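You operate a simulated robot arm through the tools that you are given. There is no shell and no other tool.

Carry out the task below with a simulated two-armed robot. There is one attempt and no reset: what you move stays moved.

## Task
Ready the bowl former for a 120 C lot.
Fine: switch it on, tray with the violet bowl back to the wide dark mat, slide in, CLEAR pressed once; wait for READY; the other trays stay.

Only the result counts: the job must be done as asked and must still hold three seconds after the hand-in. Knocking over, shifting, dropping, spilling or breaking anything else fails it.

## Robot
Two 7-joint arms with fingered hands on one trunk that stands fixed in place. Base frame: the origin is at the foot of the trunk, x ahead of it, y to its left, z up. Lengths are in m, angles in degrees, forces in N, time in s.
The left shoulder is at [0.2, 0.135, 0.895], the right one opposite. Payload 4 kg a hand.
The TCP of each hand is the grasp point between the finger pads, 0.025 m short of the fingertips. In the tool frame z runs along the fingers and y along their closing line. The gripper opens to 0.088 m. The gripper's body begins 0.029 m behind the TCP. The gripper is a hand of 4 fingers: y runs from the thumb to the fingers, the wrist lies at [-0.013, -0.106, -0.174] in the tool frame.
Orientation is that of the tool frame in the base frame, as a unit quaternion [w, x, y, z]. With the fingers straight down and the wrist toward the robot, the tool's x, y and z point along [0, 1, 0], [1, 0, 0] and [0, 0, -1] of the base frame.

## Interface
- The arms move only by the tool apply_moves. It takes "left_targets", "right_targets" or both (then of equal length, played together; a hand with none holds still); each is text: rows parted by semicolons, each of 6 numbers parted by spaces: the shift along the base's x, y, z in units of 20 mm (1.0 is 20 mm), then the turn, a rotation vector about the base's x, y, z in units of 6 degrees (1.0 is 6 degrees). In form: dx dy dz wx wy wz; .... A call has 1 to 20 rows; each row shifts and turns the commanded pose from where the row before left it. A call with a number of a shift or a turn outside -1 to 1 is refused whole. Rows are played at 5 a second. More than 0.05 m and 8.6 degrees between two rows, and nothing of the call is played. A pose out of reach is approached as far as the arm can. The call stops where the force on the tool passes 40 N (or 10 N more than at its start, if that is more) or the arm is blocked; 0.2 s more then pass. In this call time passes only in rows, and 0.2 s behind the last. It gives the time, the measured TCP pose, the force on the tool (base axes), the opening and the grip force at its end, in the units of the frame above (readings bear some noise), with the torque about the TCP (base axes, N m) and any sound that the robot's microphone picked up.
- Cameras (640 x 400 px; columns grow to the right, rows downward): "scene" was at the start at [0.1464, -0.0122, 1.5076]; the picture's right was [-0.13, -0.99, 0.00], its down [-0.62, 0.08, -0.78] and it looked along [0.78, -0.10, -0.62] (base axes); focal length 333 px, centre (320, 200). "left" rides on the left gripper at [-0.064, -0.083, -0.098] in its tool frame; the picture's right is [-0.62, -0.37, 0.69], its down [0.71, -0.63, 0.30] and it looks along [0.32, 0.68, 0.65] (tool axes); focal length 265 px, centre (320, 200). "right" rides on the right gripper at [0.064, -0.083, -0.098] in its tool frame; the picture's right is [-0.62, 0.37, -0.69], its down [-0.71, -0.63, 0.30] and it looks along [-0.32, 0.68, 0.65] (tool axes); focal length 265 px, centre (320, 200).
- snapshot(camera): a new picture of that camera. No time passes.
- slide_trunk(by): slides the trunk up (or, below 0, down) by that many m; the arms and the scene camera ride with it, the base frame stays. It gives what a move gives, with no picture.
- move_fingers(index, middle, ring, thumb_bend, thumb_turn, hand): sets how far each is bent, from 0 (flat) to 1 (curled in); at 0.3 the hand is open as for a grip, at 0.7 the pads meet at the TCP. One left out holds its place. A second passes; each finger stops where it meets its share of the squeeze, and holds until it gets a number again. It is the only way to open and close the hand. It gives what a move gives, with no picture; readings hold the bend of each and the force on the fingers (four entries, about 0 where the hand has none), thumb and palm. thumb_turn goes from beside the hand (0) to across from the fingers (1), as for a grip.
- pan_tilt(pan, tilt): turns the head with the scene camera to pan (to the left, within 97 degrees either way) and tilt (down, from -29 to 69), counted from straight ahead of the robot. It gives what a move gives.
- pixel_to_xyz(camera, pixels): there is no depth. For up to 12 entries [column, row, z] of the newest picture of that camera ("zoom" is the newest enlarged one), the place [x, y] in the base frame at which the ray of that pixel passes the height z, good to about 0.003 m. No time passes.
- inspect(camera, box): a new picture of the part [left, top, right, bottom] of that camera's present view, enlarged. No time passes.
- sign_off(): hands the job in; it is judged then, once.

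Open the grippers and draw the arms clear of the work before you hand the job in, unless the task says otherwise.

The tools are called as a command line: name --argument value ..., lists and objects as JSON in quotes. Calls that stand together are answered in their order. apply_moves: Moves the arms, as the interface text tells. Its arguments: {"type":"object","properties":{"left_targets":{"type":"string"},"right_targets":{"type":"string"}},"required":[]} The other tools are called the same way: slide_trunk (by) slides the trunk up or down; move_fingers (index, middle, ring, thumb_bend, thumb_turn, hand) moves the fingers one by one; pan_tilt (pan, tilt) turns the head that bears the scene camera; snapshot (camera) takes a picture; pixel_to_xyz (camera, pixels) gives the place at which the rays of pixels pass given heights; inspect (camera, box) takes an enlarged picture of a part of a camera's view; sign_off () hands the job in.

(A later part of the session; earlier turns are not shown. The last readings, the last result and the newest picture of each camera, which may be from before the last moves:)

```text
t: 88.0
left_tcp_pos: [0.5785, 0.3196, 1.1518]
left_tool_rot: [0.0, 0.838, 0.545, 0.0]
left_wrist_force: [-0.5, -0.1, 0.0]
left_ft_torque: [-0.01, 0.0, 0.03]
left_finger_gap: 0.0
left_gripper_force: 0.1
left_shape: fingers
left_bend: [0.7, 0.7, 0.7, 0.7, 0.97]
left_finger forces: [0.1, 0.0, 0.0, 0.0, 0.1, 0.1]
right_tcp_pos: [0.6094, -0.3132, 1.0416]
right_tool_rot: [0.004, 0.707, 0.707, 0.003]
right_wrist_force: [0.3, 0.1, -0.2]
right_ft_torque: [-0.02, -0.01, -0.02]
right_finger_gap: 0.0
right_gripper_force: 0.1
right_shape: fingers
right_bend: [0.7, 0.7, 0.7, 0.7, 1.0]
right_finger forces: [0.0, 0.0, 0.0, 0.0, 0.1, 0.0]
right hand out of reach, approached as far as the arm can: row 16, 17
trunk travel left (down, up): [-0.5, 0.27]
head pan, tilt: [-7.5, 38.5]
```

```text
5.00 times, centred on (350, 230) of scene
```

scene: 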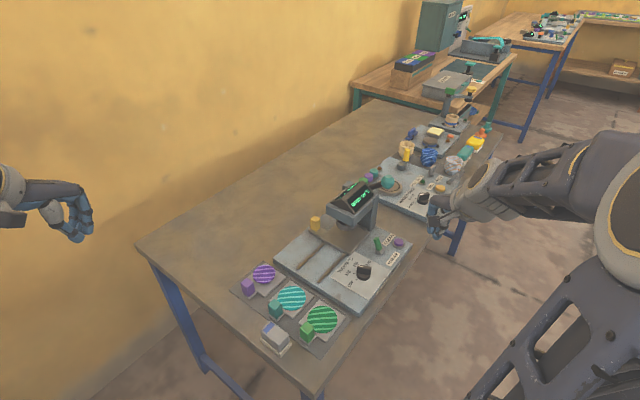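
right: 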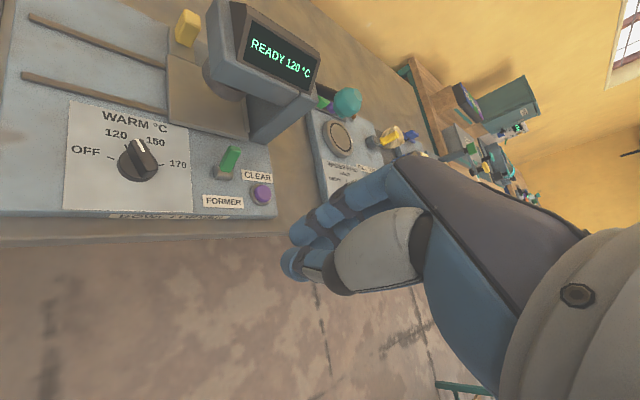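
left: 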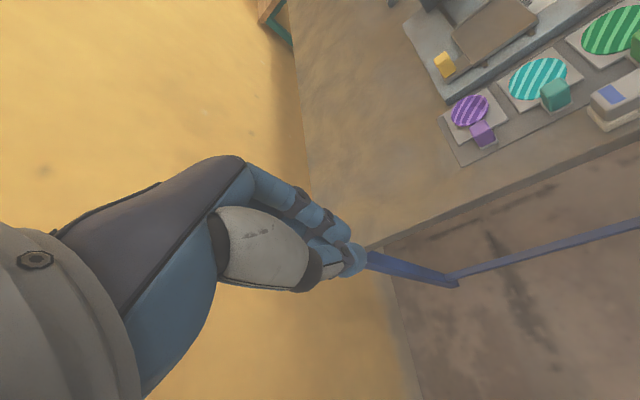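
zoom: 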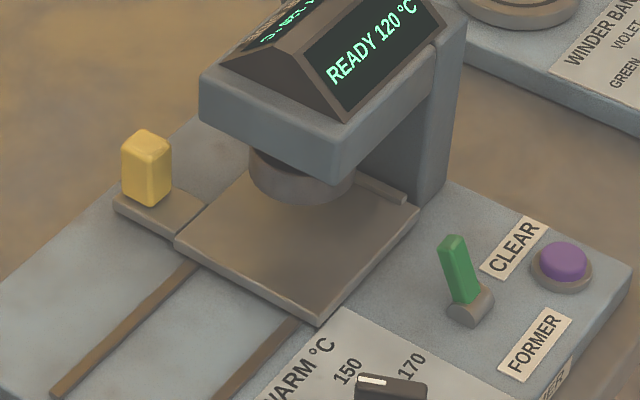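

The carriage is fully under the plunger, dial at 120, toggle on. I shape the right hand into the pointing index again for CLEAR.

move_fingers --hand "right" --index 0.4 --middle 1.0 --ring 1.0 --thumb_bend 1.0 --thumb_turn 1.0

apply_moves --right_targets "1 -0.05 -0.9 0 0 0;1 -0.05 -0.9 0 0 0;1 -0.05 -0.9 0 0 0;1 -0.05 -0.9 0 0 0;1 -0.05 -0.9 0 0 0;1 -0.05 -0.9 0 0 0"

snapshot --camera "right"

inspect --camera "scene" --box '[350, 200, 450, 280]'

```text
t: 89.0
left_tcp_pos: [0.5783, 0.3177, 1.1523]
left_tool_rot: [-0.001, 0.839, 0.545, 0.001]
left_wrist_force: [0.3, 1.2, 0.5]
left_ft_torque: [0.02, 0.02, 0.04]
left_finger_gap: 0.0001
left_gripper_force: 0.1
left_shape: fingers
left_bend: [0.7, 0.7, 0.7, 0.7, 0.97]
left_finger forces: [0.0, 0.1, 0.0, 0.1, 0.0, 0.0]
right_tcp_pos: [0.6105, -0.3127, 1.0422]
right_tool_rot: [0.004, 0.707, 0.707, 0.004]
right_wrist_force: [0.7, 0.3, 0.2]
right_ft_torque: [0.0, -0.01, 0.0]
right_finger_gap: 0.0154
right_gripper_force: 0.1
right_shape: fingers
right_bend: [0.38, 1.0, 1.0, 0.95, 1.0]
right_finger forces: [0.1, 0.0, 0.0, 0.0, 0.1, 0.1]
trunk travel left (down, up): [-0.5, 0.27]
head pan, tilt: [-7.5, 38.5]
```

```text
t: 90.4
left_tcp_pos: [0.5777, 0.319, 1.1527]
left_tool_rot: [0.0, 0.839, 0.545, 0.0]
left_wrist_force: [-0.5, 0.5, -0.5]
left_ft_torque: [0.01, -0.03, -0.01]
left_finger_gap: 0.0
left_gripper_force: 0.1
left_shape: fingers
left_bend: [0.7, 0.7, 0.7, 0.7, 0.97]
left_finger forces: [0.0, 0.0, 0.1, 0.1, 0.1, 0.0]
right_tcp_pos: [0.7308, -0.3163, 0.9375]
right_tool_rot: [0.004, 0.707, 0.707, 0.003]
right_wrist_force: [-0.2, -0.1, -0.3]
right_ft_torque: [-0.01, 0.0, 0.01]
right_finger_gap: 0.0156
right_gripper_force: 0.1
right_shape: fingers
right_bend: [0.38, 1.0, 1.0, 0.96, 1.0]
right_finger forces: [0.0, 0.0, 0.0, 0.1, 0.0, 0.0]
trunk travel left (down, up): [-0.5, 0.27]
head pan, tilt: [-7.5, 38.5]
```

```text
taken
```

right: 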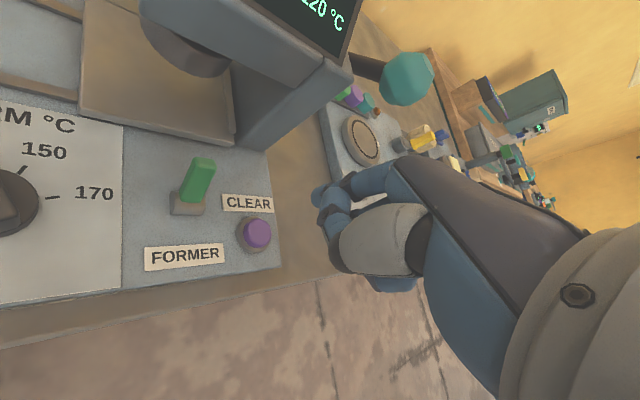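

```text
5.00 times, centred on (400, 240) of scene
```

zoom: 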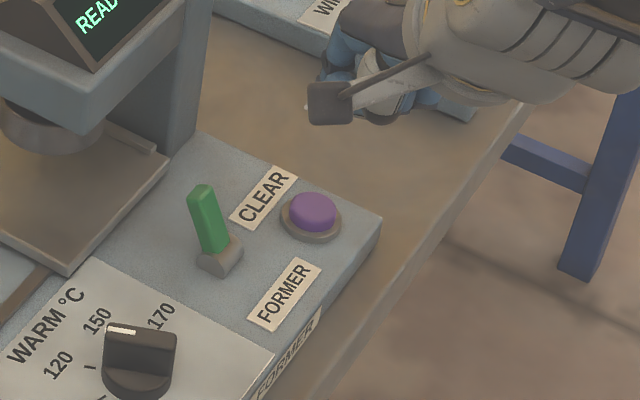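

Button and index are in view. I compare rays for the button top and the fingertip.

pixel_to_xyz --camera "scene" --pixels '[[403, 214, 0.915], [403, 214, 0.925], [398.4, 242, 0.838], [398.4, 242, 0.842]]'

pixel_to_xyz --camera "right" --pixels '[[322, 202, 0.91], [322, 202, 0.915], [322, 202, 0.92], [322, 202, 0.925], [257, 232, 0.838], [257, 232, 0.842]]'

inspect --camera "right" --box '[220, 150, 380, 290]'

```text
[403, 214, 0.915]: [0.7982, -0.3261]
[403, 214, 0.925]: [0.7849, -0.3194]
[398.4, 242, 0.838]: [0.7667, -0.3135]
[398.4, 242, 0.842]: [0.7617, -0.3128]
```

```text
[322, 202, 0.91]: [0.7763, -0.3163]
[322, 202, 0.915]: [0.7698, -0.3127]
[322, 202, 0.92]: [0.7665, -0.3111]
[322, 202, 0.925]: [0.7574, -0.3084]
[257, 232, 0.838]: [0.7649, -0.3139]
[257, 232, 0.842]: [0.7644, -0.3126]
```

```text
2.86 times, centred on (300, 220) of right
```

zoom: 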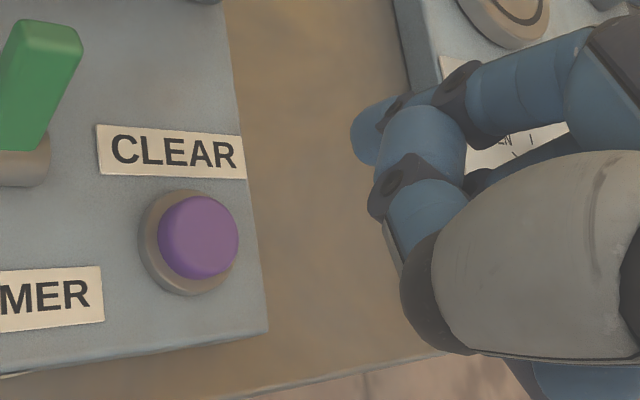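

Fingertip is about (4,3) mm off the button centre (0.766,-0.314). I correct that and come down to just above the button.

apply_moves --right_targets "-0.2 -0.15 -0.7 0 0 0;0 0 -0.8 0 0 0;0 0 -0.8 0 0 0;0 0 -0.5 0 0 0"

inspect --camera "right" --box '[220, 150, 380, 290]'

inspect --camera "scene" --box '[360, 205, 440, 275]'

```text
t: 91.4
left_tcp_pos: [0.5771, 0.3184, 1.1518]
left_tool_rot: [0.0, 0.839, 0.545, 0.0]
left_wrist_force: [-0.9, -0.1, -0.1]
left_ft_torque: [0.0, 0.02, 0.01]
left_finger_gap: 0.0003
left_gripper_force: 0.0
left_shape: fingers
left_bend: [0.7, 0.7, 0.7, 0.7, 0.97]
left_finger forces: [0.0, 0.0, 0.0, 0.0, 0.1, 0.0]
right_tcp_pos: [0.7265, -0.3211, 0.8779]
right_tool_rot: [0.003, 0.707, 0.707, 0.003]
right_wrist_force: [-0.1, 0.2, 0.9]
right_ft_torque: [-0.02, 0.01, 0.0]
right_finger_gap: 0.0157
right_gripper_force: 0.0
right_shape: fingers
right_bend: [0.38, 1.0, 1.0, 0.96, 1.0]
right_finger forces: [0.1, 0.1, 0.0, 0.0, 0.0, 0.0]
trunk travel left (down, up): [-0.5, 0.27]
head pan, tilt: [-7.5, 38.5]
```

```text
2.86 times, centred on (300, 220) of right
```

zoom: 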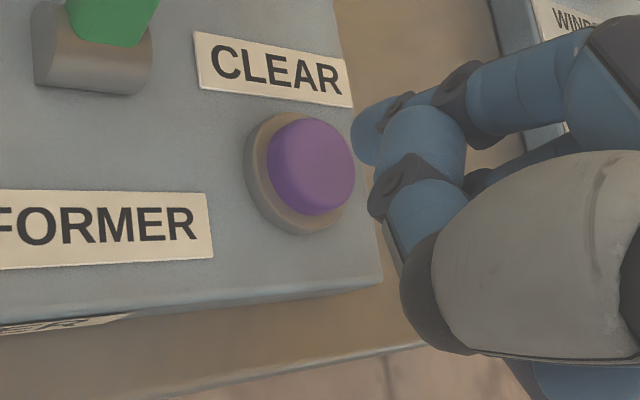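

```text
5.71 times, centred on (400, 240) of scene
```

zoom: 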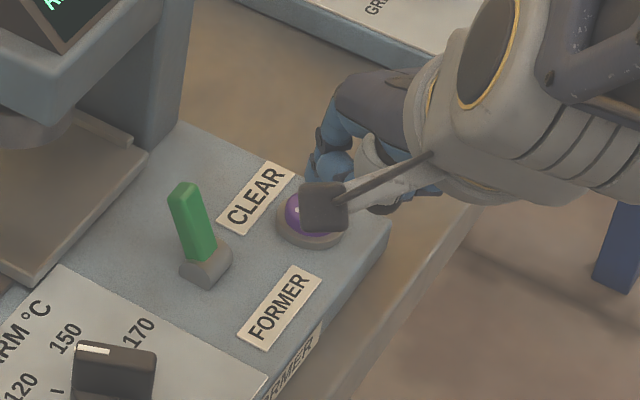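

The tip lines up vertically above the button, some 15 mm to go. I descend 10 mm in small rows and then continue millimetre-wise.

apply_moves --right_targets "0 0 -0.1 0 0 0;0 0 -0.1 0 0 0;0 0 -0.1 0 0 0;0 0 -0.1 0 0 0;0 0 -0.1 0 0 0"

inspect --camera "right" --box '[260, 150, 360, 240]'

```text
t: 92.6
left_tcp_pos: [0.5786, 0.3195, 1.1514]
left_tool_rot: [0.001, 0.839, 0.544, 0.0]
left_wrist_force: [-0.6, -0.3, -0.3]
left_ft_torque: [0.03, 0.01, -0.02]
left_finger_gap: 0.0001
left_gripper_force: 0.1
left_shape: fingers
left_bend: [0.7, 0.7, 0.7, 0.7, 0.97]
left_finger forces: [0.1, 0.0, 0.0, 0.1, 0.1, 0.0]
right_tcp_pos: [0.7265, -0.3227, 0.8698]
right_tool_rot: [0.004, 0.707, 0.707, 0.004]
right_wrist_force: [-0.4, 0.8, -0.4]
right_ft_torque: [0.02, -0.01, 0.0]
right_finger_gap: 0.0157
right_gripper_force: 0.0
right_shape: fingers
right_bend: [0.38, 1.0, 1.0, 0.96, 1.0]
right_finger forces: [0.0, 0.0, 0.0, 0.0, 0.1, 0.0]
trunk travel left (down, up): [-0.5, 0.27]
head pan, tilt: [-7.5, 38.5]
```

```text
4.44 times, centred on (310, 195) of right
```

zoom: 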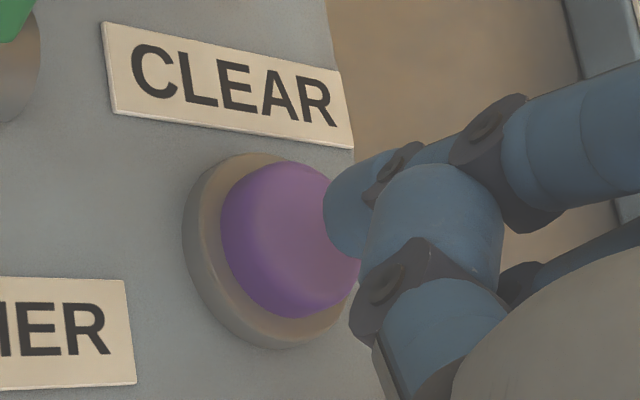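

Tip centre is still about 15 mm above the button top by parallax, contact expected in ~6 mm. I continue with 1.4 mm rows.

apply_moves --right_targets "0 0 -0.07 0 0 0;0 0 -0.07 0 0 0;0 0 -0.07 0 0 0"

```text
t: 93.4
left_tcp_pos: [0.5786, 0.3188, 1.1515]
left_tool_rot: [0.0, 0.839, 0.545, 0.0]
left_wrist_force: [0.0, -0.4, 0.1]
left_ft_torque: [-0.03, 0.0, 0.0]
left_finger_gap: 0.0001
left_gripper_force: 0.1
left_shape: fingers
left_bend: [0.7, 0.7, 0.7, 0.7, 0.97]
left_finger forces: [0.1, 0.0, 0.0, 0.0, 0.0, 0.1]
right_tcp_pos: [0.7268, -0.3233, 0.865]
right_tool_rot: [0.005, 0.707, 0.707, 0.004]
right_wrist_force: [-0.2, -0.1, -1.2]
right_ft_torque: [0.01, 0.03, 0.0]
right_finger_gap: 0.0158
right_gripper_force: 0.1
right_shape: fingers
right_bend: [0.38, 1.0, 1.0, 0.96, 1.0]
right_finger forces: [0.0, 0.0, 0.0, 0.0, 0.0, 0.0]
trunk travel left (down, up): [-0.5, 0.27]
head pan, tilt: [-7.5, 38.5]
```

No contact yet; I go on with the same small rows.

apply_moves --right_targets "0 0 -0.07 0 0 0;0 0 -0.07 0 0 0"

inspect --camera "right" --box '[260, 150, 360, 240]'

```text
t: 94.0
left_tcp_pos: [0.579, 0.3192, 1.1518]
left_tool_rot: [-0.001, 0.839, 0.544, 0.0]
left_wrist_force: [-0.5, -1.1, -0.2]
left_ft_torque: [0.01, -0.02, 0.04]
left_finger_gap: 0.0
left_gripper_force: 0.1
left_shape: fingers
left_bend: [0.7, 0.7, 0.7, 0.7, 0.97]
left_finger forces: [0.0, 0.0, 0.0, 0.0, 0.0, 0.0]
right_tcp_pos: [0.7266, -0.323, 0.8609]
right_tool_rot: [0.004, 0.707, 0.707, 0.004]
right_wrist_force: [0.0, -0.3, -0.3]
right_ft_torque: [0.02, -0.04, -0.01]
right_finger_gap: 0.0156
right_gripper_force: 0.1
right_shape: fingers
right_bend: [0.38, 1.0, 1.0, 0.96, 1.0]
right_finger forces: [0.0, 0.1, 0.0, 0.1, 0.1, 0.1]
trunk travel left (down, up): [-0.5, 0.27]
head pan, tilt: [-7.5, 38.5]
```

```text
4.44 times, centred on (310, 195) of right
```

zoom: 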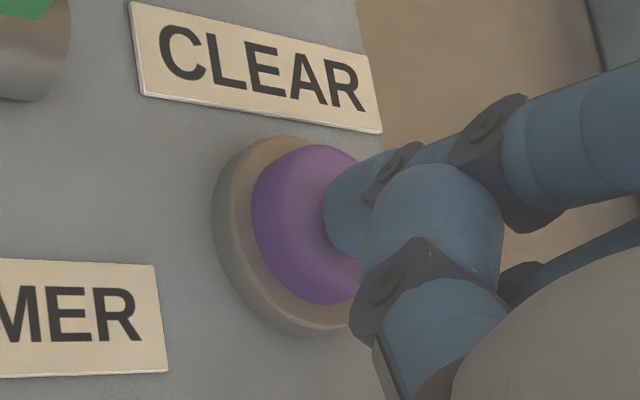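

Nearly touching. I continue with 1.2 mm rows and watch for force and click.

apply_moves --right_targets "0 0 -0.06 0 0 0;0 0 -0.06 0 0 0"

```text
t: 94.6
left_tcp_pos: [0.5773, 0.3198, 1.1528]
left_tool_rot: [0.0, 0.839, 0.544, 0.001]
left_wrist_force: [-0.6, -0.4, -0.1]
left_ft_torque: [0.0, -0.04, -0.03]
left_finger_gap: 0.0004
left_gripper_force: 0.1
left_shape: fingers
left_bend: [0.7, 0.7, 0.7, 0.7, 0.97]
left_finger forces: [0.1, 0.0, 0.0, 0.0, 0.0, 0.0]
right_tcp_pos: [0.726, -0.3217, 0.8591]
right_tool_rot: [0.004, 0.707, 0.707, 0.004]
right_wrist_force: [-0.6, -0.3, 0.5]
right_ft_torque: [0.02, -0.05, -0.01]
right_finger_gap: 0.0158
right_gripper_force: 0.8
right_shape: fingers
right_bend: [0.37, 1.0, 1.0, 0.96, 1.0]
right_finger forces: [0.8, 0.0, 0.1, 0.1, 0.0, 0.1]
trunk travel left (down, up): [-0.5, 0.27]
head pan, tilt: [-7.5, 38.5]
```

Index touches the button (0.8 N). I press 2.4 mm further and listen.

apply_moves --right_targets "0 0 -0.06 0 0 0;0 0 -0.06 0 0 0"

```text
t: 95.2
left_tcp_pos: [0.5782, 0.3198, 1.1527]
left_tool_rot: [0.0, 0.838, 0.545, 0.001]
left_wrist_force: [-0.1, 0.2, 0.5]
left_ft_torque: [0.01, 0.02, 0.0]
left_finger_gap: 0.0001
left_gripper_force: 0.0
left_shape: fingers
left_bend: [0.7, 0.7, 0.7, 0.7, 0.97]
left_finger forces: [0.1, 0.1, 0.0, 0.0, 0.0, 0.0]
right_tcp_pos: [0.7251, -0.3212, 0.8568]
right_tool_rot: [0.005, 0.707, 0.707, 0.003]
right_wrist_force: [-0.1, 0.0, 1.4]
right_ft_torque: [-0.04, -0.08, -0.01]
right_finger_gap: 0.0155
right_gripper_force: 0.8
right_shape: fingers
right_bend: [0.37, 1.0, 1.0, 0.96, 1.0]
right_finger forces: [1.5, 0.1, 0.0, 0.1, 0.0, 0.0]
trunk travel left (down, up): [-0.5, 0.27]
head pan, tilt: [-7.5, 38.5]
heard: click
```

A click was heard. I lift straight off the button at once.

apply_moves --right_targets "0 0 0.5 0 0 0;0 0 1 0 0 0;0 0 1 0 0 0;-0.5 0 1 0 0 0;-0.8 -0.2 1 0 0 0;-1 -0.3 1 0 0 0;-1 -0.4 1 0 0 0;-1 -0.4 0.8 0 0 0"

snapshot --camera "scene"

inspect --camera "scene" --box '[310, 170, 430, 290]'

```text
t: 97.0
left_tcp_pos: [0.5777, 0.3202, 1.1529]
left_tool_rot: [0.001, 0.838, 0.545, 0.0]
left_wrist_force: [0.3, -0.4, -0.6]
left_ft_torque: [-0.03, 0.01, -0.02]
left_finger_gap: 0.0001
left_gripper_force: 0.0
left_shape: fingers
left_bend: [0.7, 0.7, 0.7, 0.7, 0.97]
left_finger forces: [0.1, 0.1, 0.0, 0.0, 0.0, 0.0]
right_tcp_pos: [0.6396, -0.3462, 1.0023]
right_tool_rot: [0.004, 0.707, 0.707, 0.004]
right_wrist_force: [0.0, -0.1, 0.0]
right_ft_torque: [-0.02, 0.03, 0.02]
right_finger_gap: 0.0157
right_gripper_force: 0.0
right_shape: fingers
right_bend: [0.37, 1.0, 1.0, 0.96, 1.0]
right_finger forces: [0.1, 0.0, 0.0, 0.1, 0.0, 0.0]
trunk travel left (down, up): [-0.5, 0.27]
head pan, tilt: [-7.5, 38.5]
```

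```text
taken
```

scene: 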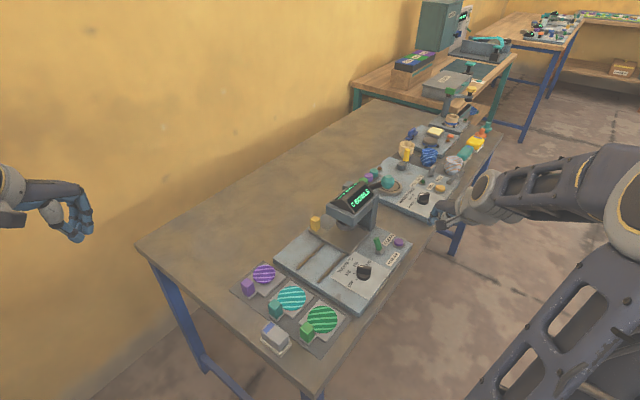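

```text
3.33 times, centred on (370, 230) of scene
```

zoom: 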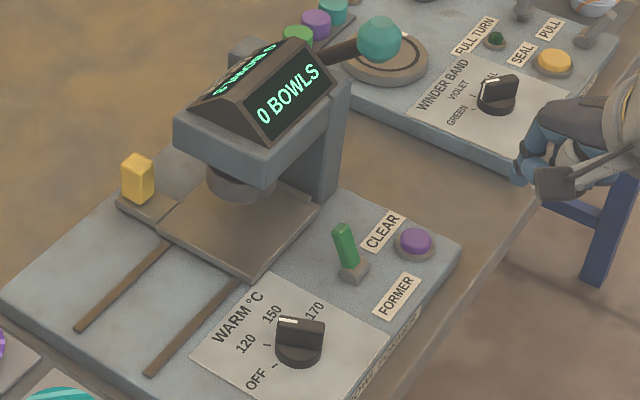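

The counter reads 0 BOWLS, so CLEAR registered. I open both hands and draw them away while waiting for READY to return.

move_fingers --hand "right" --index 0.3 --middle 0.3 --ring 0.3 --thumb_bend 0.3 --thumb_turn 1.0

move_fingers --hand "left" --index 0.3 --middle 0.3 --ring 0.3 --thumb_bend 0.3

apply_moves --right_targets "-0.5 -0.5 1 0 0 0;-0.5 -0.5 1 0 0 0;-0.5 -0.5 1 0 0 0;-0.5 -0.5 1 0 0 0;-0.3 0 1 0 0 0;0 0 0.5 0 0 0"

inspect --camera "scene" --box '[310, 170, 430, 290]'

```text
t: 98.0
left_tcp_pos: [0.5791, 0.32, 1.1515]
left_tool_rot: [0.0, 0.839, 0.545, 0.0]
left_wrist_force: [0.3, -1.0, -0.1]
left_ft_torque: [0.01, -0.01, -0.02]
left_finger_gap: 0.0002
left_gripper_force: 0.0
left_shape: fingers
left_bend: [0.7, 0.7, 0.7, 0.7, 0.97]
left_finger forces: [0.0, 0.0, 0.0, 0.0, 0.0, 0.0]
right_tcp_pos: [0.6396, -0.3465, 1.0015]
right_tool_rot: [0.004, 0.708, 0.707, 0.004]
right_wrist_force: [-0.4, 0.2, 0.1]
right_ft_torque: [-0.02, 0.0, 0.02]
right_finger_gap: 0.0844
right_gripper_force: 0.0
right_shape: fingers
right_bend: [0.3, 0.3, 0.3, 0.3, 0.98]
right_finger forces: [0.0, 0.0, 0.1, 0.1, 0.1, 0.0]
trunk travel left (down, up): [-0.5, 0.27]
head pan, tilt: [-7.5, 38.5]
```

```text
t: 99.0
left_tcp_pos: [0.5779, 0.3191, 1.1531]
left_tool_rot: [-0.001, 0.839, 0.545, 0.0]
left_wrist_force: [0.2, -0.3, 1.3]
left_ft_torque: [-0.01, -0.01, 0.01]
left_finger_gap: 0.0842
left_gripper_force: 0.2
left_shape: fingers
left_bend: [0.3, 0.3, 0.3, 0.3, 0.97]
left_finger forces: [0.0, 0.1, 0.1, 0.1, 0.1, 0.0]
right_tcp_pos: [0.6405, -0.3465, 1.0017]
right_tool_rot: [0.004, 0.708, 0.707, 0.004]
right_wrist_force: [0.3, -0.1, -0.1]
right_ft_torque: [0.0, 0.02, 0.01]
right_finger_gap: 0.0845
right_gripper_force: 0.1
right_shape: fingers
right_bend: [0.3, 0.3, 0.3, 0.3, 0.98]
right_finger forces: [0.0, 0.0, 0.0, 0.0, 0.0, 0.1]
trunk travel left (down, up): [-0.5, 0.27]
head pan, tilt: [-7.5, 38.5]
```

```text
t: 100.4
left_tcp_pos: [0.5778, 0.3195, 1.1534]
left_tool_rot: [0.0, 0.839, 0.545, 0.0]
left_wrist_force: [-0.5, 0.0, 0.0]
left_ft_torque: [0.0, 0.02, 0.02]
left_finger_gap: 0.0843
left_gripper_force: 0.0
left_shape: fingers
left_bend: [0.3, 0.3, 0.3, 0.3, 0.97]
left_finger forces: [0.1, 0.0, 0.0, 0.0, 0.0, 0.0]
right_tcp_pos: [0.5934, -0.3867, 1.1123]
right_tool_rot: [0.003, 0.707, 0.707, 0.003]
right_wrist_force: [0.9, 0.3, 0.1]
right_ft_torque: [0.0, 0.02, 0.01]
right_finger_gap: 0.0843
right_gripper_force: 0.0
right_shape: fingers
right_bend: [0.3, 0.3, 0.3, 0.3, 0.98]
right_finger forces: [0.0, 0.1, 0.0, 0.0, 0.1, 0.0]
trunk travel left (down, up): [-0.5, 0.27]
head pan, tilt: [-7.5, 38.5]
```

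```text
3.33 times, centred on (370, 230) of scene
```

zoom: 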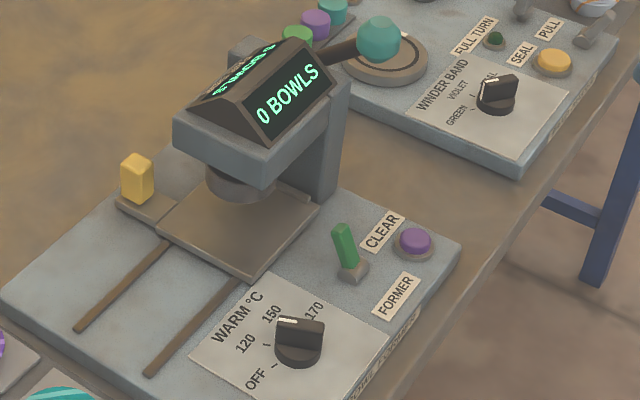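

Still 0 BOWLS. I let 4 s pass with null rows and look again.

apply_moves --right_targets "0 0 0 0 0 0;0 0 0 0 0 0;0 0 0 0 0 0;0 0 0 0 0 0;0 0 0 0 0 0;0 0 0 0 0 0;0 0 0 0 0 0;0 0 0 0 0 0;0 0 0 0 0 0;0 0 0 0 0 0;0 0 0 0 0 0;0 0 0 0 0 0;0 0 0 0 0 0;0 0 0 0 0 0;0 0 0 0 0 0;0 0 0 0 0 0;0 0 0 0 0 0;0 0 0 0 0 0;0 0 0 0 0 0;0 0 0 0 0 0"

inspect --camera "scene" --box '[225, 170, 425, 350]'

snapshot --camera "right"

```text
t: 104.6
left_tcp_pos: [0.5772, 0.3196, 1.1519]
left_tool_rot: [0.0, 0.838, 0.545, 0.001]
left_wrist_force: [1.1, -0.1, -0.5]
left_ft_torque: [-0.02, -0.01, -0.01]
left_finger_gap: 0.0843
left_gripper_force: 0.0
left_shape: fingers
left_bend: [0.3, 0.3, 0.3, 0.3, 0.97]
left_finger forces: [0.0, 0.0, 0.0, 0.0, 0.1, 0.1]
right_tcp_pos: [0.5945, -0.3871, 1.1124]
right_tool_rot: [0.003, 0.707, 0.707, 0.003]
right_wrist_force: [0.2, 1.1, -0.8]
right_ft_torque: [-0.01, 0.0, 0.03]
right_finger_gap: 0.0845
right_gripper_force: 0.1
right_shape: fingers
right_bend: [0.3, 0.3, 0.3, 0.3, 0.98]
right_finger forces: [0.0, 0.0, 0.0, 0.0, 0.0, 0.0]
trunk travel left (down, up): [-0.5, 0.27]
head pan, tilt: [-7.5, 38.5]
```

```text
2.22 times, centred on (325, 260) of scene
```

zoom: 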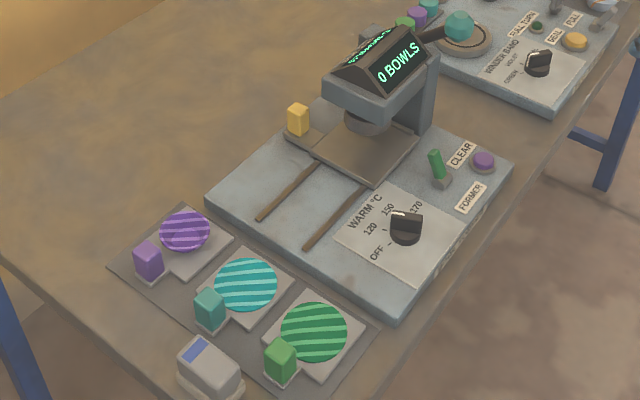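

```text
taken
```

right: 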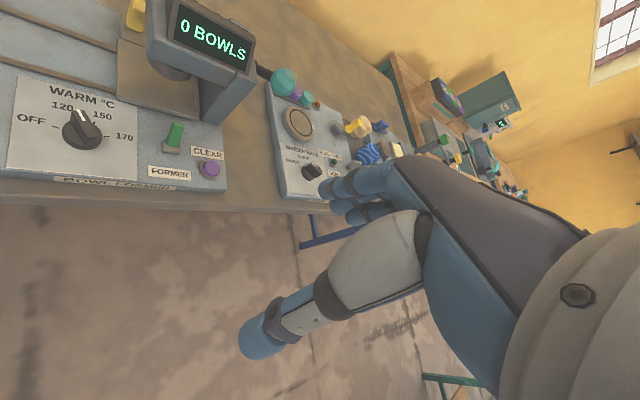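

Still 0 BOWLS after 9 s. I wait longer.

apply_moves --right_targets "0 0 0 0 0 0;0 0 0 0 0 0;0 0 0 0 0 0;0 0 0 0 0 0;0 0 0 0 0 0;0 0 0 0 0 0;0 0 0 0 0 0;0 0 0 0 0 0;0 0 0 0 0 0;0 0 0 0 0 0;0 0 0 0 0 0;0 0 0 0 0 0;0 0 0 0 0 0;0 0 0 0 0 0;0 0 0 0 0 0;0 0 0 0 0 0;0 0 0 0 0 0;0 0 0 0 0 0;0 0 0 0 0 0;0 0 0 0 0 0"

apply_moves --right_targets "0 0 0 0 0 0;0 0 0 0 0 0;0 0 0 0 0 0;0 0 0 0 0 0;0 0 0 0 0 0;0 0 0 0 0 0;0 0 0 0 0 0;0 0 0 0 0 0;0 0 0 0 0 0;0 0 0 0 0 0;0 0 0 0 0 0;0 0 0 0 0 0;0 0 0 0 0 0;0 0 0 0 0 0;0 0 0 0 0 0;0 0 0 0 0 0;0 0 0 0 0 0;0 0 0 0 0 0;0 0 0 0 0 0;0 0 0 0 0 0"

inspect --camera "scene" --box '[310, 170, 430, 290]'

```text
t: 108.8
left_tcp_pos: [0.5778, 0.3199, 1.1528]
left_tool_rot: [0.0, 0.839, 0.545, -0.001]
left_wrist_force: [0.6, -0.4, -0.9]
left_ft_torque: [-0.02, 0.02, -0.03]
left_finger_gap: 0.0843
left_gripper_force: 0.1
left_shape: fingers
left_bend: [0.3, 0.3, 0.3, 0.3, 0.97]
left_finger forces: [0.0, 0.0, 0.1, 0.0, 0.0, 0.0]
right_tcp_pos: [0.5941, -0.3873, 1.1129]
right_tool_rot: [0.004, 0.707, 0.707, 0.004]
right_wrist_force: [-0.2, 1.2, -0.1]
right_ft_torque: [-0.02, -0.02, 0.03]
right_finger_gap: 0.0842
right_gripper_force: 0.2
right_shape: fingers
right_bend: [0.3, 0.3, 0.3, 0.3, 0.98]
right_finger forces: [0.0, 0.0, 0.1, 0.1, 0.0, 0.0]
trunk travel left (down, up): [-0.5, 0.27]
head pan, tilt: [-7.5, 38.5]
```

```text
t: 113.0
left_tcp_pos: [0.5775, 0.3188, 1.1526]
left_tool_rot: [0.0, 0.839, 0.545, 0.0]
left_wrist_force: [-0.3, 0.3, -0.7]
left_ft_torque: [-0.02, 0.01, 0.01]
left_finger_gap: 0.0843
left_gripper_force: 0.0
left_shape: fingers
left_bend: [0.3, 0.3, 0.3, 0.3, 0.97]
left_finger forces: [0.0, 0.0, 0.0, 0.0, 0.1, 0.0]
right_tcp_pos: [0.5939, -0.3873, 1.1127]
right_tool_rot: [0.005, 0.707, 0.707, 0.004]
right_wrist_force: [0.1, 0.3, 0.5]
right_ft_torque: [-0.01, -0.04, -0.01]
right_finger_gap: 0.0847
right_gripper_force: 0.1
right_shape: fingers
right_bend: [0.3, 0.3, 0.3, 0.3, 0.98]
right_finger forces: [0.0, 0.0, 0.0, 0.0, 0.0, 0.1]
trunk travel left (down, up): [-0.5, 0.27]
head pan, tilt: [-7.5, 38.5]
```

```text
3.33 times, centred on (370, 230) of scene
```

zoom: 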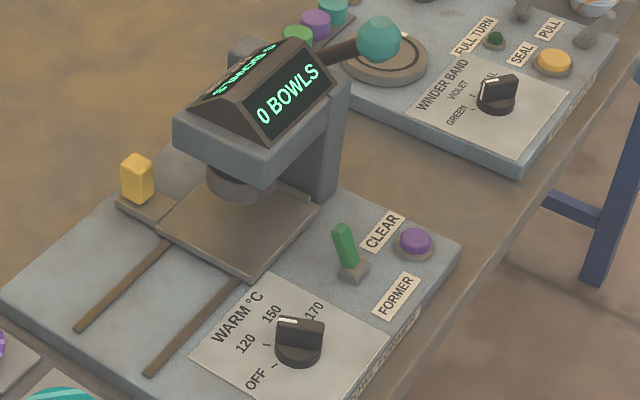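

Still 0 BOWLS 18 s after the press. The first READY took up to about 30 s after dialing, so I wait another 20 s.

apply_moves --right_targets "0 0 0 0 0 0;0 0 0 0 0 0;0 0 0 0 0 0;0 0 0 0 0 0;0 0 0 0 0 0;0 0 0 0 0 0;0 0 0 0 0 0;0 0 0 0 0 0;0 0 0 0 0 0;0 0 0 0 0 0;0 0 0 0 0 0;0 0 0 0 0 0;0 0 0 0 0 0;0 0 0 0 0 0;0 0 0 0 0 0;0 0 0 0 0 0;0 0 0 0 0 0;0 0 0 0 0 0;0 0 0 0 0 0;0 0 0 0 0 0"

apply_moves --right_targets "0 0 0 0 0 0;0 0 0 0 0 0;0 0 0 0 0 0;0 0 0 0 0 0;0 0 0 0 0 0;0 0 0 0 0 0;0 0 0 0 0 0;0 0 0 0 0 0;0 0 0 0 0 0;0 0 0 0 0 0;0 0 0 0 0 0;0 0 0 0 0 0;0 0 0 0 0 0;0 0 0 0 0 0;0 0 0 0 0 0;0 0 0 0 0 0;0 0 0 0 0 0;0 0 0 0 0 0;0 0 0 0 0 0;0 0 0 0 0 0"

apply_moves --right_targets "0 0 0 0 0 0;0 0 0 0 0 0;0 0 0 0 0 0;0 0 0 0 0 0;0 0 0 0 0 0;0 0 0 0 0 0;0 0 0 0 0 0;0 0 0 0 0 0;0 0 0 0 0 0;0 0 0 0 0 0;0 0 0 0 0 0;0 0 0 0 0 0;0 0 0 0 0 0;0 0 0 0 0 0;0 0 0 0 0 0;0 0 0 0 0 0;0 0 0 0 0 0;0 0 0 0 0 0;0 0 0 0 0 0;0 0 0 0 0 0"

apply_moves --right_targets "0 0 0 0 0 0;0 0 0 0 0 0;0 0 0 0 0 0;0 0 0 0 0 0;0 0 0 0 0 0;0 0 0 0 0 0;0 0 0 0 0 0;0 0 0 0 0 0;0 0 0 0 0 0;0 0 0 0 0 0;0 0 0 0 0 0;0 0 0 0 0 0;0 0 0 0 0 0;0 0 0 0 0 0;0 0 0 0 0 0;0 0 0 0 0 0;0 0 0 0 0 0;0 0 0 0 0 0;0 0 0 0 0 0;0 0 0 0 0 0"

inspect --camera "scene" --box '[310, 170, 430, 290]'

```text
t: 117.2
left_tcp_pos: [0.5784, 0.3194, 1.1518]
left_tool_rot: [0.0, 0.839, 0.544, -0.001]
left_wrist_force: [0.6, 0.0, 0.8]
left_ft_torque: [0.0, -0.02, -0.01]
left_finger_gap: 0.0842
left_gripper_force: 0.1
left_shape: fingers
left_bend: [0.3, 0.3, 0.3, 0.3, 0.97]
left_finger forces: [0.1, 0.0, 0.0, 0.0, 0.0, 0.0]
right_tcp_pos: [0.5942, -0.3863, 1.1128]
right_tool_rot: [0.003, 0.707, 0.707, 0.004]
right_wrist_force: [0.4, 0.6, 0.5]
right_ft_torque: [0.0, -0.03, 0.01]
right_finger_gap: 0.0845
right_gripper_force: 0.1
right_shape: fingers
right_bend: [0.3, 0.3, 0.3, 0.3, 0.98]
right_finger forces: [0.0, 0.0, 0.0, 0.0, 0.0, 0.0]
trunk travel left (down, up): [-0.5, 0.27]
head pan, tilt: [-7.5, 38.5]
```

```text
t: 121.4
left_tcp_pos: [0.5777, 0.3199, 1.1512]
left_tool_rot: [0.001, 0.839, 0.544, 0.001]
left_wrist_force: [-1.0, 0.2, -0.6]
left_ft_torque: [0.0, 0.01, 0.02]
left_finger_gap: 0.0844
left_gripper_force: 0.1
left_shape: fingers
left_bend: [0.3, 0.3, 0.3, 0.3, 0.97]
left_finger forces: [0.1, 0.0, 0.0, 0.1, 0.0, 0.0]
right_tcp_pos: [0.594, -0.3865, 1.1118]
right_tool_rot: [0.004, 0.707, 0.707, 0.003]
right_wrist_force: [0.5, 0.7, -0.4]
right_ft_torque: [-0.03, 0.03, -0.01]
right_finger_gap: 0.0847
right_gripper_force: 0.0
right_shape: fingers
right_bend: [0.3, 0.3, 0.3, 0.3, 0.98]
right_finger forces: [0.1, 0.0, 0.1, 0.0, 0.0, 0.0]
trunk travel left (down, up): [-0.5, 0.27]
head pan, tilt: [-7.5, 38.5]
```

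```text
t: 125.6
left_tcp_pos: [0.5782, 0.3192, 1.153]
left_tool_rot: [-0.001, 0.839, 0.545, 0.0]
left_wrist_force: [-0.3, 0.4, -0.1]
left_ft_torque: [0.0, -0.03, 0.01]
left_finger_gap: 0.0843
left_gripper_force: 0.0
left_shape: fingers
left_bend: [0.3, 0.3, 0.3, 0.3, 0.97]
left_finger forces: [0.0, 0.1, 0.0, 0.0, 0.0, 0.1]
right_tcp_pos: [0.594, -0.387, 1.1121]
right_tool_rot: [0.004, 0.707, 0.707, 0.003]
right_wrist_force: [0.3, 0.3, 0.7]
right_ft_torque: [-0.02, 0.03, 0.0]
right_finger_gap: 0.0844
right_gripper_force: 0.0
right_shape: fingers
right_bend: [0.3, 0.3, 0.3, 0.3, 0.98]
right_finger forces: [0.1, 0.1, 0.1, 0.0, 0.0, 0.0]
trunk travel left (down, up): [-0.5, 0.27]
head pan, tilt: [-7.5, 38.5]
```

```text
t: 129.8
left_tcp_pos: [0.5772, 0.3191, 1.152]
left_tool_rot: [0.0, 0.839, 0.544, 0.0]
left_wrist_force: [1.0, -0.5, 0.0]
left_ft_torque: [0.0, 0.01, -0.03]
left_finger_gap: 0.0842
left_gripper_force: 0.0
left_shape: fingers
left_bend: [0.3, 0.3, 0.3, 0.3, 0.97]
left_finger forces: [0.1, 0.1, 0.0, 0.0, 0.0, 0.0]
right_tcp_pos: [0.5944, -0.3863, 1.1133]
right_tool_rot: [0.003, 0.707, 0.707, 0.003]
right_wrist_force: [-0.1, 0.3, -0.1]
right_ft_torque: [0.03, 0.02, 0.02]
right_finger_gap: 0.0844
right_gripper_force: 0.1
right_shape: fingers
right_bend: [0.3, 0.3, 0.3, 0.3, 0.98]
right_finger forces: [0.0, 0.0, 0.1, 0.0, 0.0, 0.0]
trunk travel left (down, up): [-0.5, 0.27]
head pan, tilt: [-7.5, 38.5]
```

```text
3.33 times, centred on (370, 230) of scene
```

zoom: 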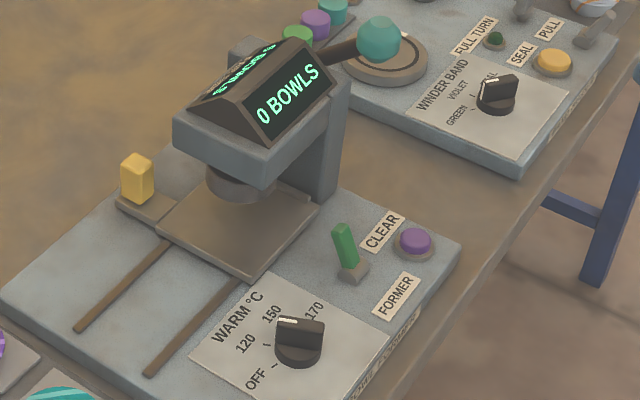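

No READY after 35 s. To see whether the carriage is truly at its end I measure the handle and carriage corners now against their earlier positions.

inspect --camera "scene" --box '[300, 195, 390, 265]'

inspect --camera "right" --box '[60, 0, 300, 150]'

inspect --camera "left" --box '[360, 0, 560, 120]'

```text
5.71 times, centred on (345, 230) of scene
```

zoom: 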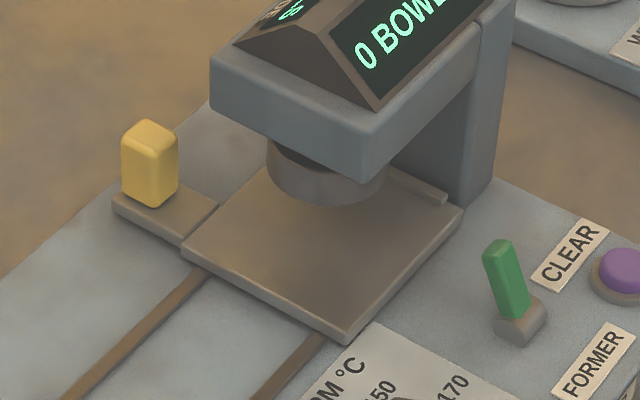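

```text
2.67 times, centred on (180, 75) of right
```

zoom: 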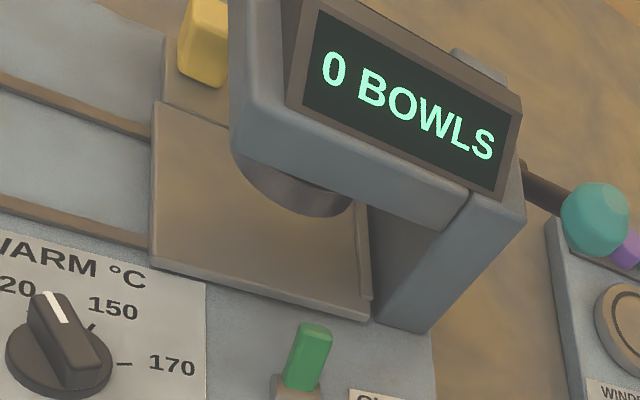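

```text
3.20 times, centred on (460, 60) of left
```

zoom: 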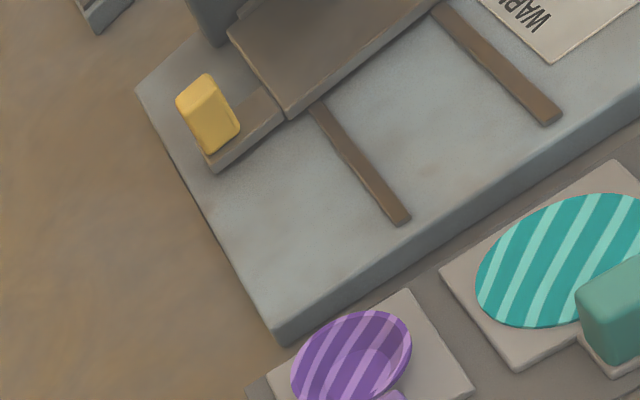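

I convert these scene pixels.

pixel_to_xyz --camera "scene" --pixels '[[315.2, 219.1, 0.872], [349.7, 253.6, 0.837], [320.8, 237.5, 0.837], [369.9, 232.6, 0.837], [346, 226.5, 0.87], [346, 226.5, 0.88], [346, 226.5, 0.89]]'

pixel_to_xyz --camera "right" --pixels '[[173.6, 64, 0.87], [173.6, 64, 0.88], [173.6, 64, 0.89], [116.9, 112, 0.837], [119.5, 38.2, 0.837], [193.5, 120, 0.837]]'

```text
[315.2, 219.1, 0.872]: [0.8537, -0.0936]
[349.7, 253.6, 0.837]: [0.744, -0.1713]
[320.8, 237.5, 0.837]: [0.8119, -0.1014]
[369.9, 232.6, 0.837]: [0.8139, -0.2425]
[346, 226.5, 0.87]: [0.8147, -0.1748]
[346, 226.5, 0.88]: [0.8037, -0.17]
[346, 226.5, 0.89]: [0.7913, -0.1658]
```

```text
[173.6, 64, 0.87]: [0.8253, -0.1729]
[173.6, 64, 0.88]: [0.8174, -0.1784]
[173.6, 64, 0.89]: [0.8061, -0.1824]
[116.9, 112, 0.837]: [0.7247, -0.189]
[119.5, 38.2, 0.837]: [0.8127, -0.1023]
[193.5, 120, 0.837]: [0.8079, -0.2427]
```

Travel was 114 mm and the carriage centre (u 0.697) matches the plunger (0.70), so it is fully in. I allow another 25 s in case warming after CLEAR takes longer.

apply_moves --right_targets "0 0 0 0 0 0;0 0 0 0 0 0;0 0 0 0 0 0;0 0 0 0 0 0;0 0 0 0 0 0;0 0 0 0 0 0;0 0 0 0 0 0;0 0 0 0 0 0;0 0 0 0 0 0;0 0 0 0 0 0;0 0 0 0 0 0;0 0 0 0 0 0;0 0 0 0 0 0;0 0 0 0 0 0;0 0 0 0 0 0;0 0 0 0 0 0;0 0 0 0 0 0;0 0 0 0 0 0;0 0 0 0 0 0;0 0 0 0 0 0"

apply_moves --right_targets "0 0 0 0 0 0;0 0 0 0 0 0;0 0 0 0 0 0;0 0 0 0 0 0;0 0 0 0 0 0;0 0 0 0 0 0;0 0 0 0 0 0;0 0 0 0 0 0;0 0 0 0 0 0;0 0 0 0 0 0;0 0 0 0 0 0;0 0 0 0 0 0;0 0 0 0 0 0;0 0 0 0 0 0;0 0 0 0 0 0;0 0 0 0 0 0;0 0 0 0 0 0;0 0 0 0 0 0;0 0 0 0 0 0;0 0 0 0 0 0"

apply_moves --right_targets "0 0 0 0 0 0;0 0 0 0 0 0;0 0 0 0 0 0;0 0 0 0 0 0;0 0 0 0 0 0;0 0 0 0 0 0;0 0 0 0 0 0;0 0 0 0 0 0;0 0 0 0 0 0;0 0 0 0 0 0;0 0 0 0 0 0;0 0 0 0 0 0;0 0 0 0 0 0;0 0 0 0 0 0;0 0 0 0 0 0;0 0 0 0 0 0;0 0 0 0 0 0;0 0 0 0 0 0;0 0 0 0 0 0;0 0 0 0 0 0"

apply_moves --right_targets "0 0 0 0 0 0;0 0 0 0 0 0;0 0 0 0 0 0;0 0 0 0 0 0;0 0 0 0 0 0;0 0 0 0 0 0;0 0 0 0 0 0;0 0 0 0 0 0;0 0 0 0 0 0;0 0 0 0 0 0;0 0 0 0 0 0;0 0 0 0 0 0;0 0 0 0 0 0;0 0 0 0 0 0;0 0 0 0 0 0;0 0 0 0 0 0;0 0 0 0 0 0;0 0 0 0 0 0;0 0 0 0 0 0;0 0 0 0 0 0"

apply_moves --right_targets "0 0 0 0 0 0;0 0 0 0 0 0;0 0 0 0 0 0;0 0 0 0 0 0;0 0 0 0 0 0;0 0 0 0 0 0;0 0 0 0 0 0;0 0 0 0 0 0;0 0 0 0 0 0;0 0 0 0 0 0;0 0 0 0 0 0;0 0 0 0 0 0;0 0 0 0 0 0;0 0 0 0 0 0;0 0 0 0 0 0;0 0 0 0 0 0;0 0 0 0 0 0;0 0 0 0 0 0;0 0 0 0 0 0;0 0 0 0 0 0"

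apply_moves --right_targets "0 0 0 0 0 0;0 0 0 0 0 0;0 0 0 0 0 0;0 0 0 0 0 0;0 0 0 0 0 0;0 0 0 0 0 0;0 0 0 0 0 0;0 0 0 0 0 0;0 0 0 0 0 0;0 0 0 0 0 0;0 0 0 0 0 0;0 0 0 0 0 0;0 0 0 0 0 0;0 0 0 0 0 0;0 0 0 0 0 0;0 0 0 0 0 0;0 0 0 0 0 0;0 0 0 0 0 0;0 0 0 0 0 0;0 0 0 0 0 0"

inspect --camera "scene" --box '[310, 170, 430, 290]'

```text
t: 134.0
left_tcp_pos: [0.5776, 0.3192, 1.153]
left_tool_rot: [0.0, 0.839, 0.544, 0.001]
left_wrist_force: [-0.8, 0.5, -0.5]
left_ft_torque: [0.03, 0.01, -0.01]
left_finger_gap: 0.0846
left_gripper_force: 0.1
left_shape: fingers
left_bend: [0.3, 0.3, 0.3, 0.3, 0.97]
left_finger forces: [0.0, 0.0, 0.0, 0.0, 0.0, 0.0]
right_tcp_pos: [0.5934, -0.3865, 1.112]
right_tool_rot: [0.004, 0.707, 0.707, 0.004]
right_wrist_force: [0.3, 0.1, 0.5]
right_ft_torque: [0.01, 0.03, 0.0]
right_finger_gap: 0.0844
right_gripper_force: 0.0
right_shape: fingers
right_bend: [0.3, 0.3, 0.3, 0.3, 0.98]
right_finger forces: [0.0, 0.1, 0.0, 0.0, 0.0, 0.0]
trunk travel left (down, up): [-0.5, 0.27]
head pan, tilt: [-7.5, 38.5]
```

```text
t: 138.2
left_tcp_pos: [0.5781, 0.3187, 1.1514]
left_tool_rot: [0.001, 0.838, 0.545, 0.0]
left_wrist_force: [-0.2, -0.9, 0.2]
left_ft_torque: [-0.01, -0.02, 0.0]
left_finger_gap: 0.0846
left_gripper_force: 0.2
left_shape: fingers
left_bend: [0.3, 0.3, 0.3, 0.3, 0.97]
left_finger forces: [0.0, 0.0, 0.0, 0.0, 0.1, 0.1]
right_tcp_pos: [0.5948, -0.3865, 1.1126]
right_tool_rot: [0.004, 0.707, 0.707, 0.004]
right_wrist_force: [-0.5, -0.3, -0.3]
right_ft_torque: [-0.02, -0.01, -0.02]
right_finger_gap: 0.0846
right_gripper_force: 0.0
right_shape: fingers
right_bend: [0.3, 0.3, 0.3, 0.3, 0.98]
right_finger forces: [0.0, 0.1, 0.0, 0.0, 0.1, 0.0]
trunk travel left (down, up): [-0.5, 0.27]
head pan, tilt: [-7.5, 38.5]
```

```text
t: 142.4
left_tcp_pos: [0.5774, 0.319, 1.1522]
left_tool_rot: [0.0, 0.838, 0.545, 0.0]
left_wrist_force: [0.1, 0.4, -0.9]
left_ft_torque: [0.0, 0.0, 0.0]
left_finger_gap: 0.084
left_gripper_force: 0.0
left_shape: fingers
left_bend: [0.3, 0.3, 0.3, 0.3, 0.97]
left_finger forces: [0.1, 0.0, 0.0, 0.1, 0.0, 0.1]
right_tcp_pos: [0.5949, -0.3863, 1.1128]
right_tool_rot: [0.004, 0.707, 0.707, 0.003]
right_wrist_force: [1.7, 1.1, -0.2]
right_ft_torque: [0.01, -0.03, 0.01]
right_finger_gap: 0.0842
right_gripper_force: 0.0
right_shape: fingers
right_bend: [0.3, 0.3, 0.3, 0.3, 0.98]
right_finger forces: [0.0, 0.0, 0.1, 0.0, 0.0, 0.0]
trunk travel left (down, up): [-0.5, 0.27]
head pan, tilt: [-7.5, 38.5]
```

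```text
t: 146.6
left_tcp_pos: [0.5775, 0.3199, 1.1533]
left_tool_rot: [0.0, 0.839, 0.545, 0.0]
left_wrist_force: [-0.3, -0.6, -0.1]
left_ft_torque: [0.0, 0.02, -0.02]
left_finger_gap: 0.0841
left_gripper_force: 0.1
left_shape: fingers
left_bend: [0.3, 0.3, 0.3, 0.3, 0.97]
left_finger forces: [0.0, 0.0, 0.0, 0.0, 0.1, 0.0]
right_tcp_pos: [0.5941, -0.3869, 1.1123]
right_tool_rot: [0.004, 0.707, 0.707, 0.004]
right_wrist_force: [-0.3, -0.2, 0.8]
right_ft_torque: [-0.02, 0.0, 0.02]
right_finger_gap: 0.0846
right_gripper_force: 0.0
right_shape: fingers
right_bend: [0.3, 0.3, 0.3, 0.3, 0.98]
right_finger forces: [0.0, 0.0, 0.0, 0.0, 0.0, 0.1]
trunk travel left (down, up): [-0.5, 0.27]
head pan, tilt: [-7.5, 38.5]
```

```text
t: 150.8
left_tcp_pos: [0.5791, 0.3202, 1.1527]
left_tool_rot: [0.0, 0.839, 0.544, 0.0]
left_wrist_force: [0.0, -0.4, -0.1]
left_ft_torque: [-0.03, -0.01, -0.01]
left_finger_gap: 0.0846
left_gripper_force: 0.2
left_shape: fingers
left_bend: [0.3, 0.3, 0.3, 0.3, 0.97]
left_finger forces: [0.0, 0.0, 0.0, 0.0, 0.0, 0.0]
right_tcp_pos: [0.595, -0.3865, 1.1115]
right_tool_rot: [0.004, 0.707, 0.707, 0.003]
right_wrist_force: [-0.1, -0.8, 1.0]
right_ft_torque: [0.04, 0.01, 0.01]
right_finger_gap: 0.0846
right_gripper_force: 0.0
right_shape: fingers
right_bend: [0.3, 0.3, 0.3, 0.3, 0.98]
right_finger forces: [0.0, 0.0, 0.0, 0.1, 0.0, 0.0]
trunk travel left (down, up): [-0.5, 0.27]
head pan, tilt: [-7.5, 38.5]
```

```text
t: 155.0
left_tcp_pos: [0.5769, 0.3189, 1.1513]
left_tool_rot: [0.0, 0.838, 0.545, 0.0]
left_wrist_force: [0.4, 1.1, 0.5]
left_ft_torque: [-0.01, -0.01, -0.02]
left_finger_gap: 0.0843
left_gripper_force: 0.0
left_shape: fingers
left_bend: [0.3, 0.3, 0.3, 0.3, 0.97]
left_finger forces: [0.0, 0.0, 0.0, 0.1, 0.1, 0.1]
right_tcp_pos: [0.5947, -0.3873, 1.1117]
right_tool_rot: [0.003, 0.707, 0.707, 0.004]
right_wrist_force: [-0.2, 0.2, -0.6]
right_ft_torque: [-0.01, -0.01, 0.0]
right_finger_gap: 0.0846
right_gripper_force: 0.0
right_shape: fingers
right_bend: [0.3, 0.3, 0.3, 0.3, 0.98]
right_finger forces: [0.1, 0.0, 0.0, 0.0, 0.0, 0.0]
trunk travel left (down, up): [-0.5, 0.27]
head pan, tilt: [-7.5, 38.5]
```

```text
3.33 times, centred on (370, 230) of scene
```

zoom: 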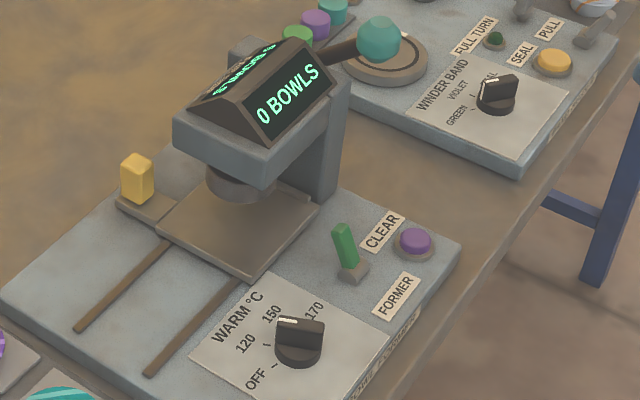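

The display keeps the last event (0 BOWLS); READY 120 °C was already reached before CLEAR with the dial untouched since. I take a last full look at the scene and trays before handing in.

snapshot --camera "scene"

inspect --camera "scene" --box '[215, 240, 365, 370]'

inspect --camera "right" --box '[0, 60, 240, 210]'

```text
taken
```

scene: 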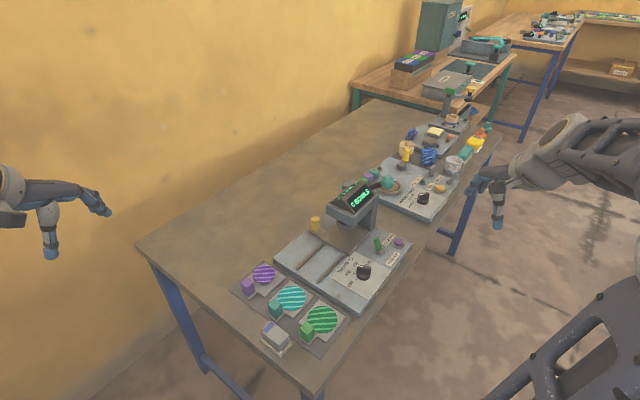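

```text
3.08 times, centred on (290, 305) of scene
```

zoom: 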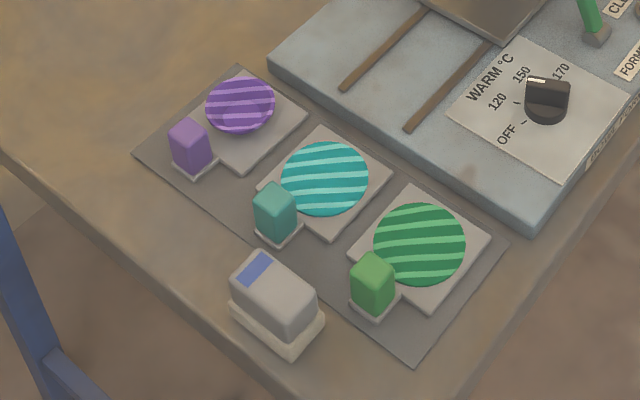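

```text
2.67 times, centred on (120, 135) of right
```

zoom: 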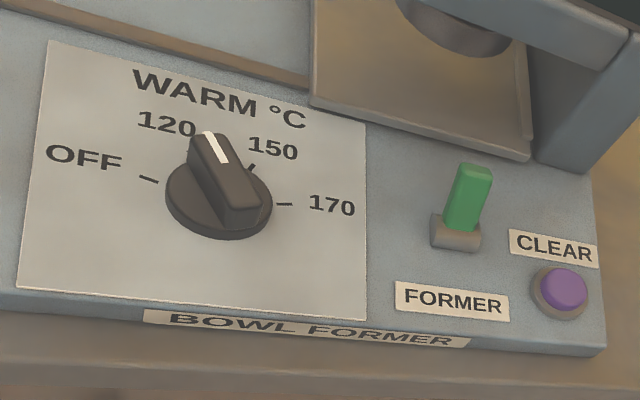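

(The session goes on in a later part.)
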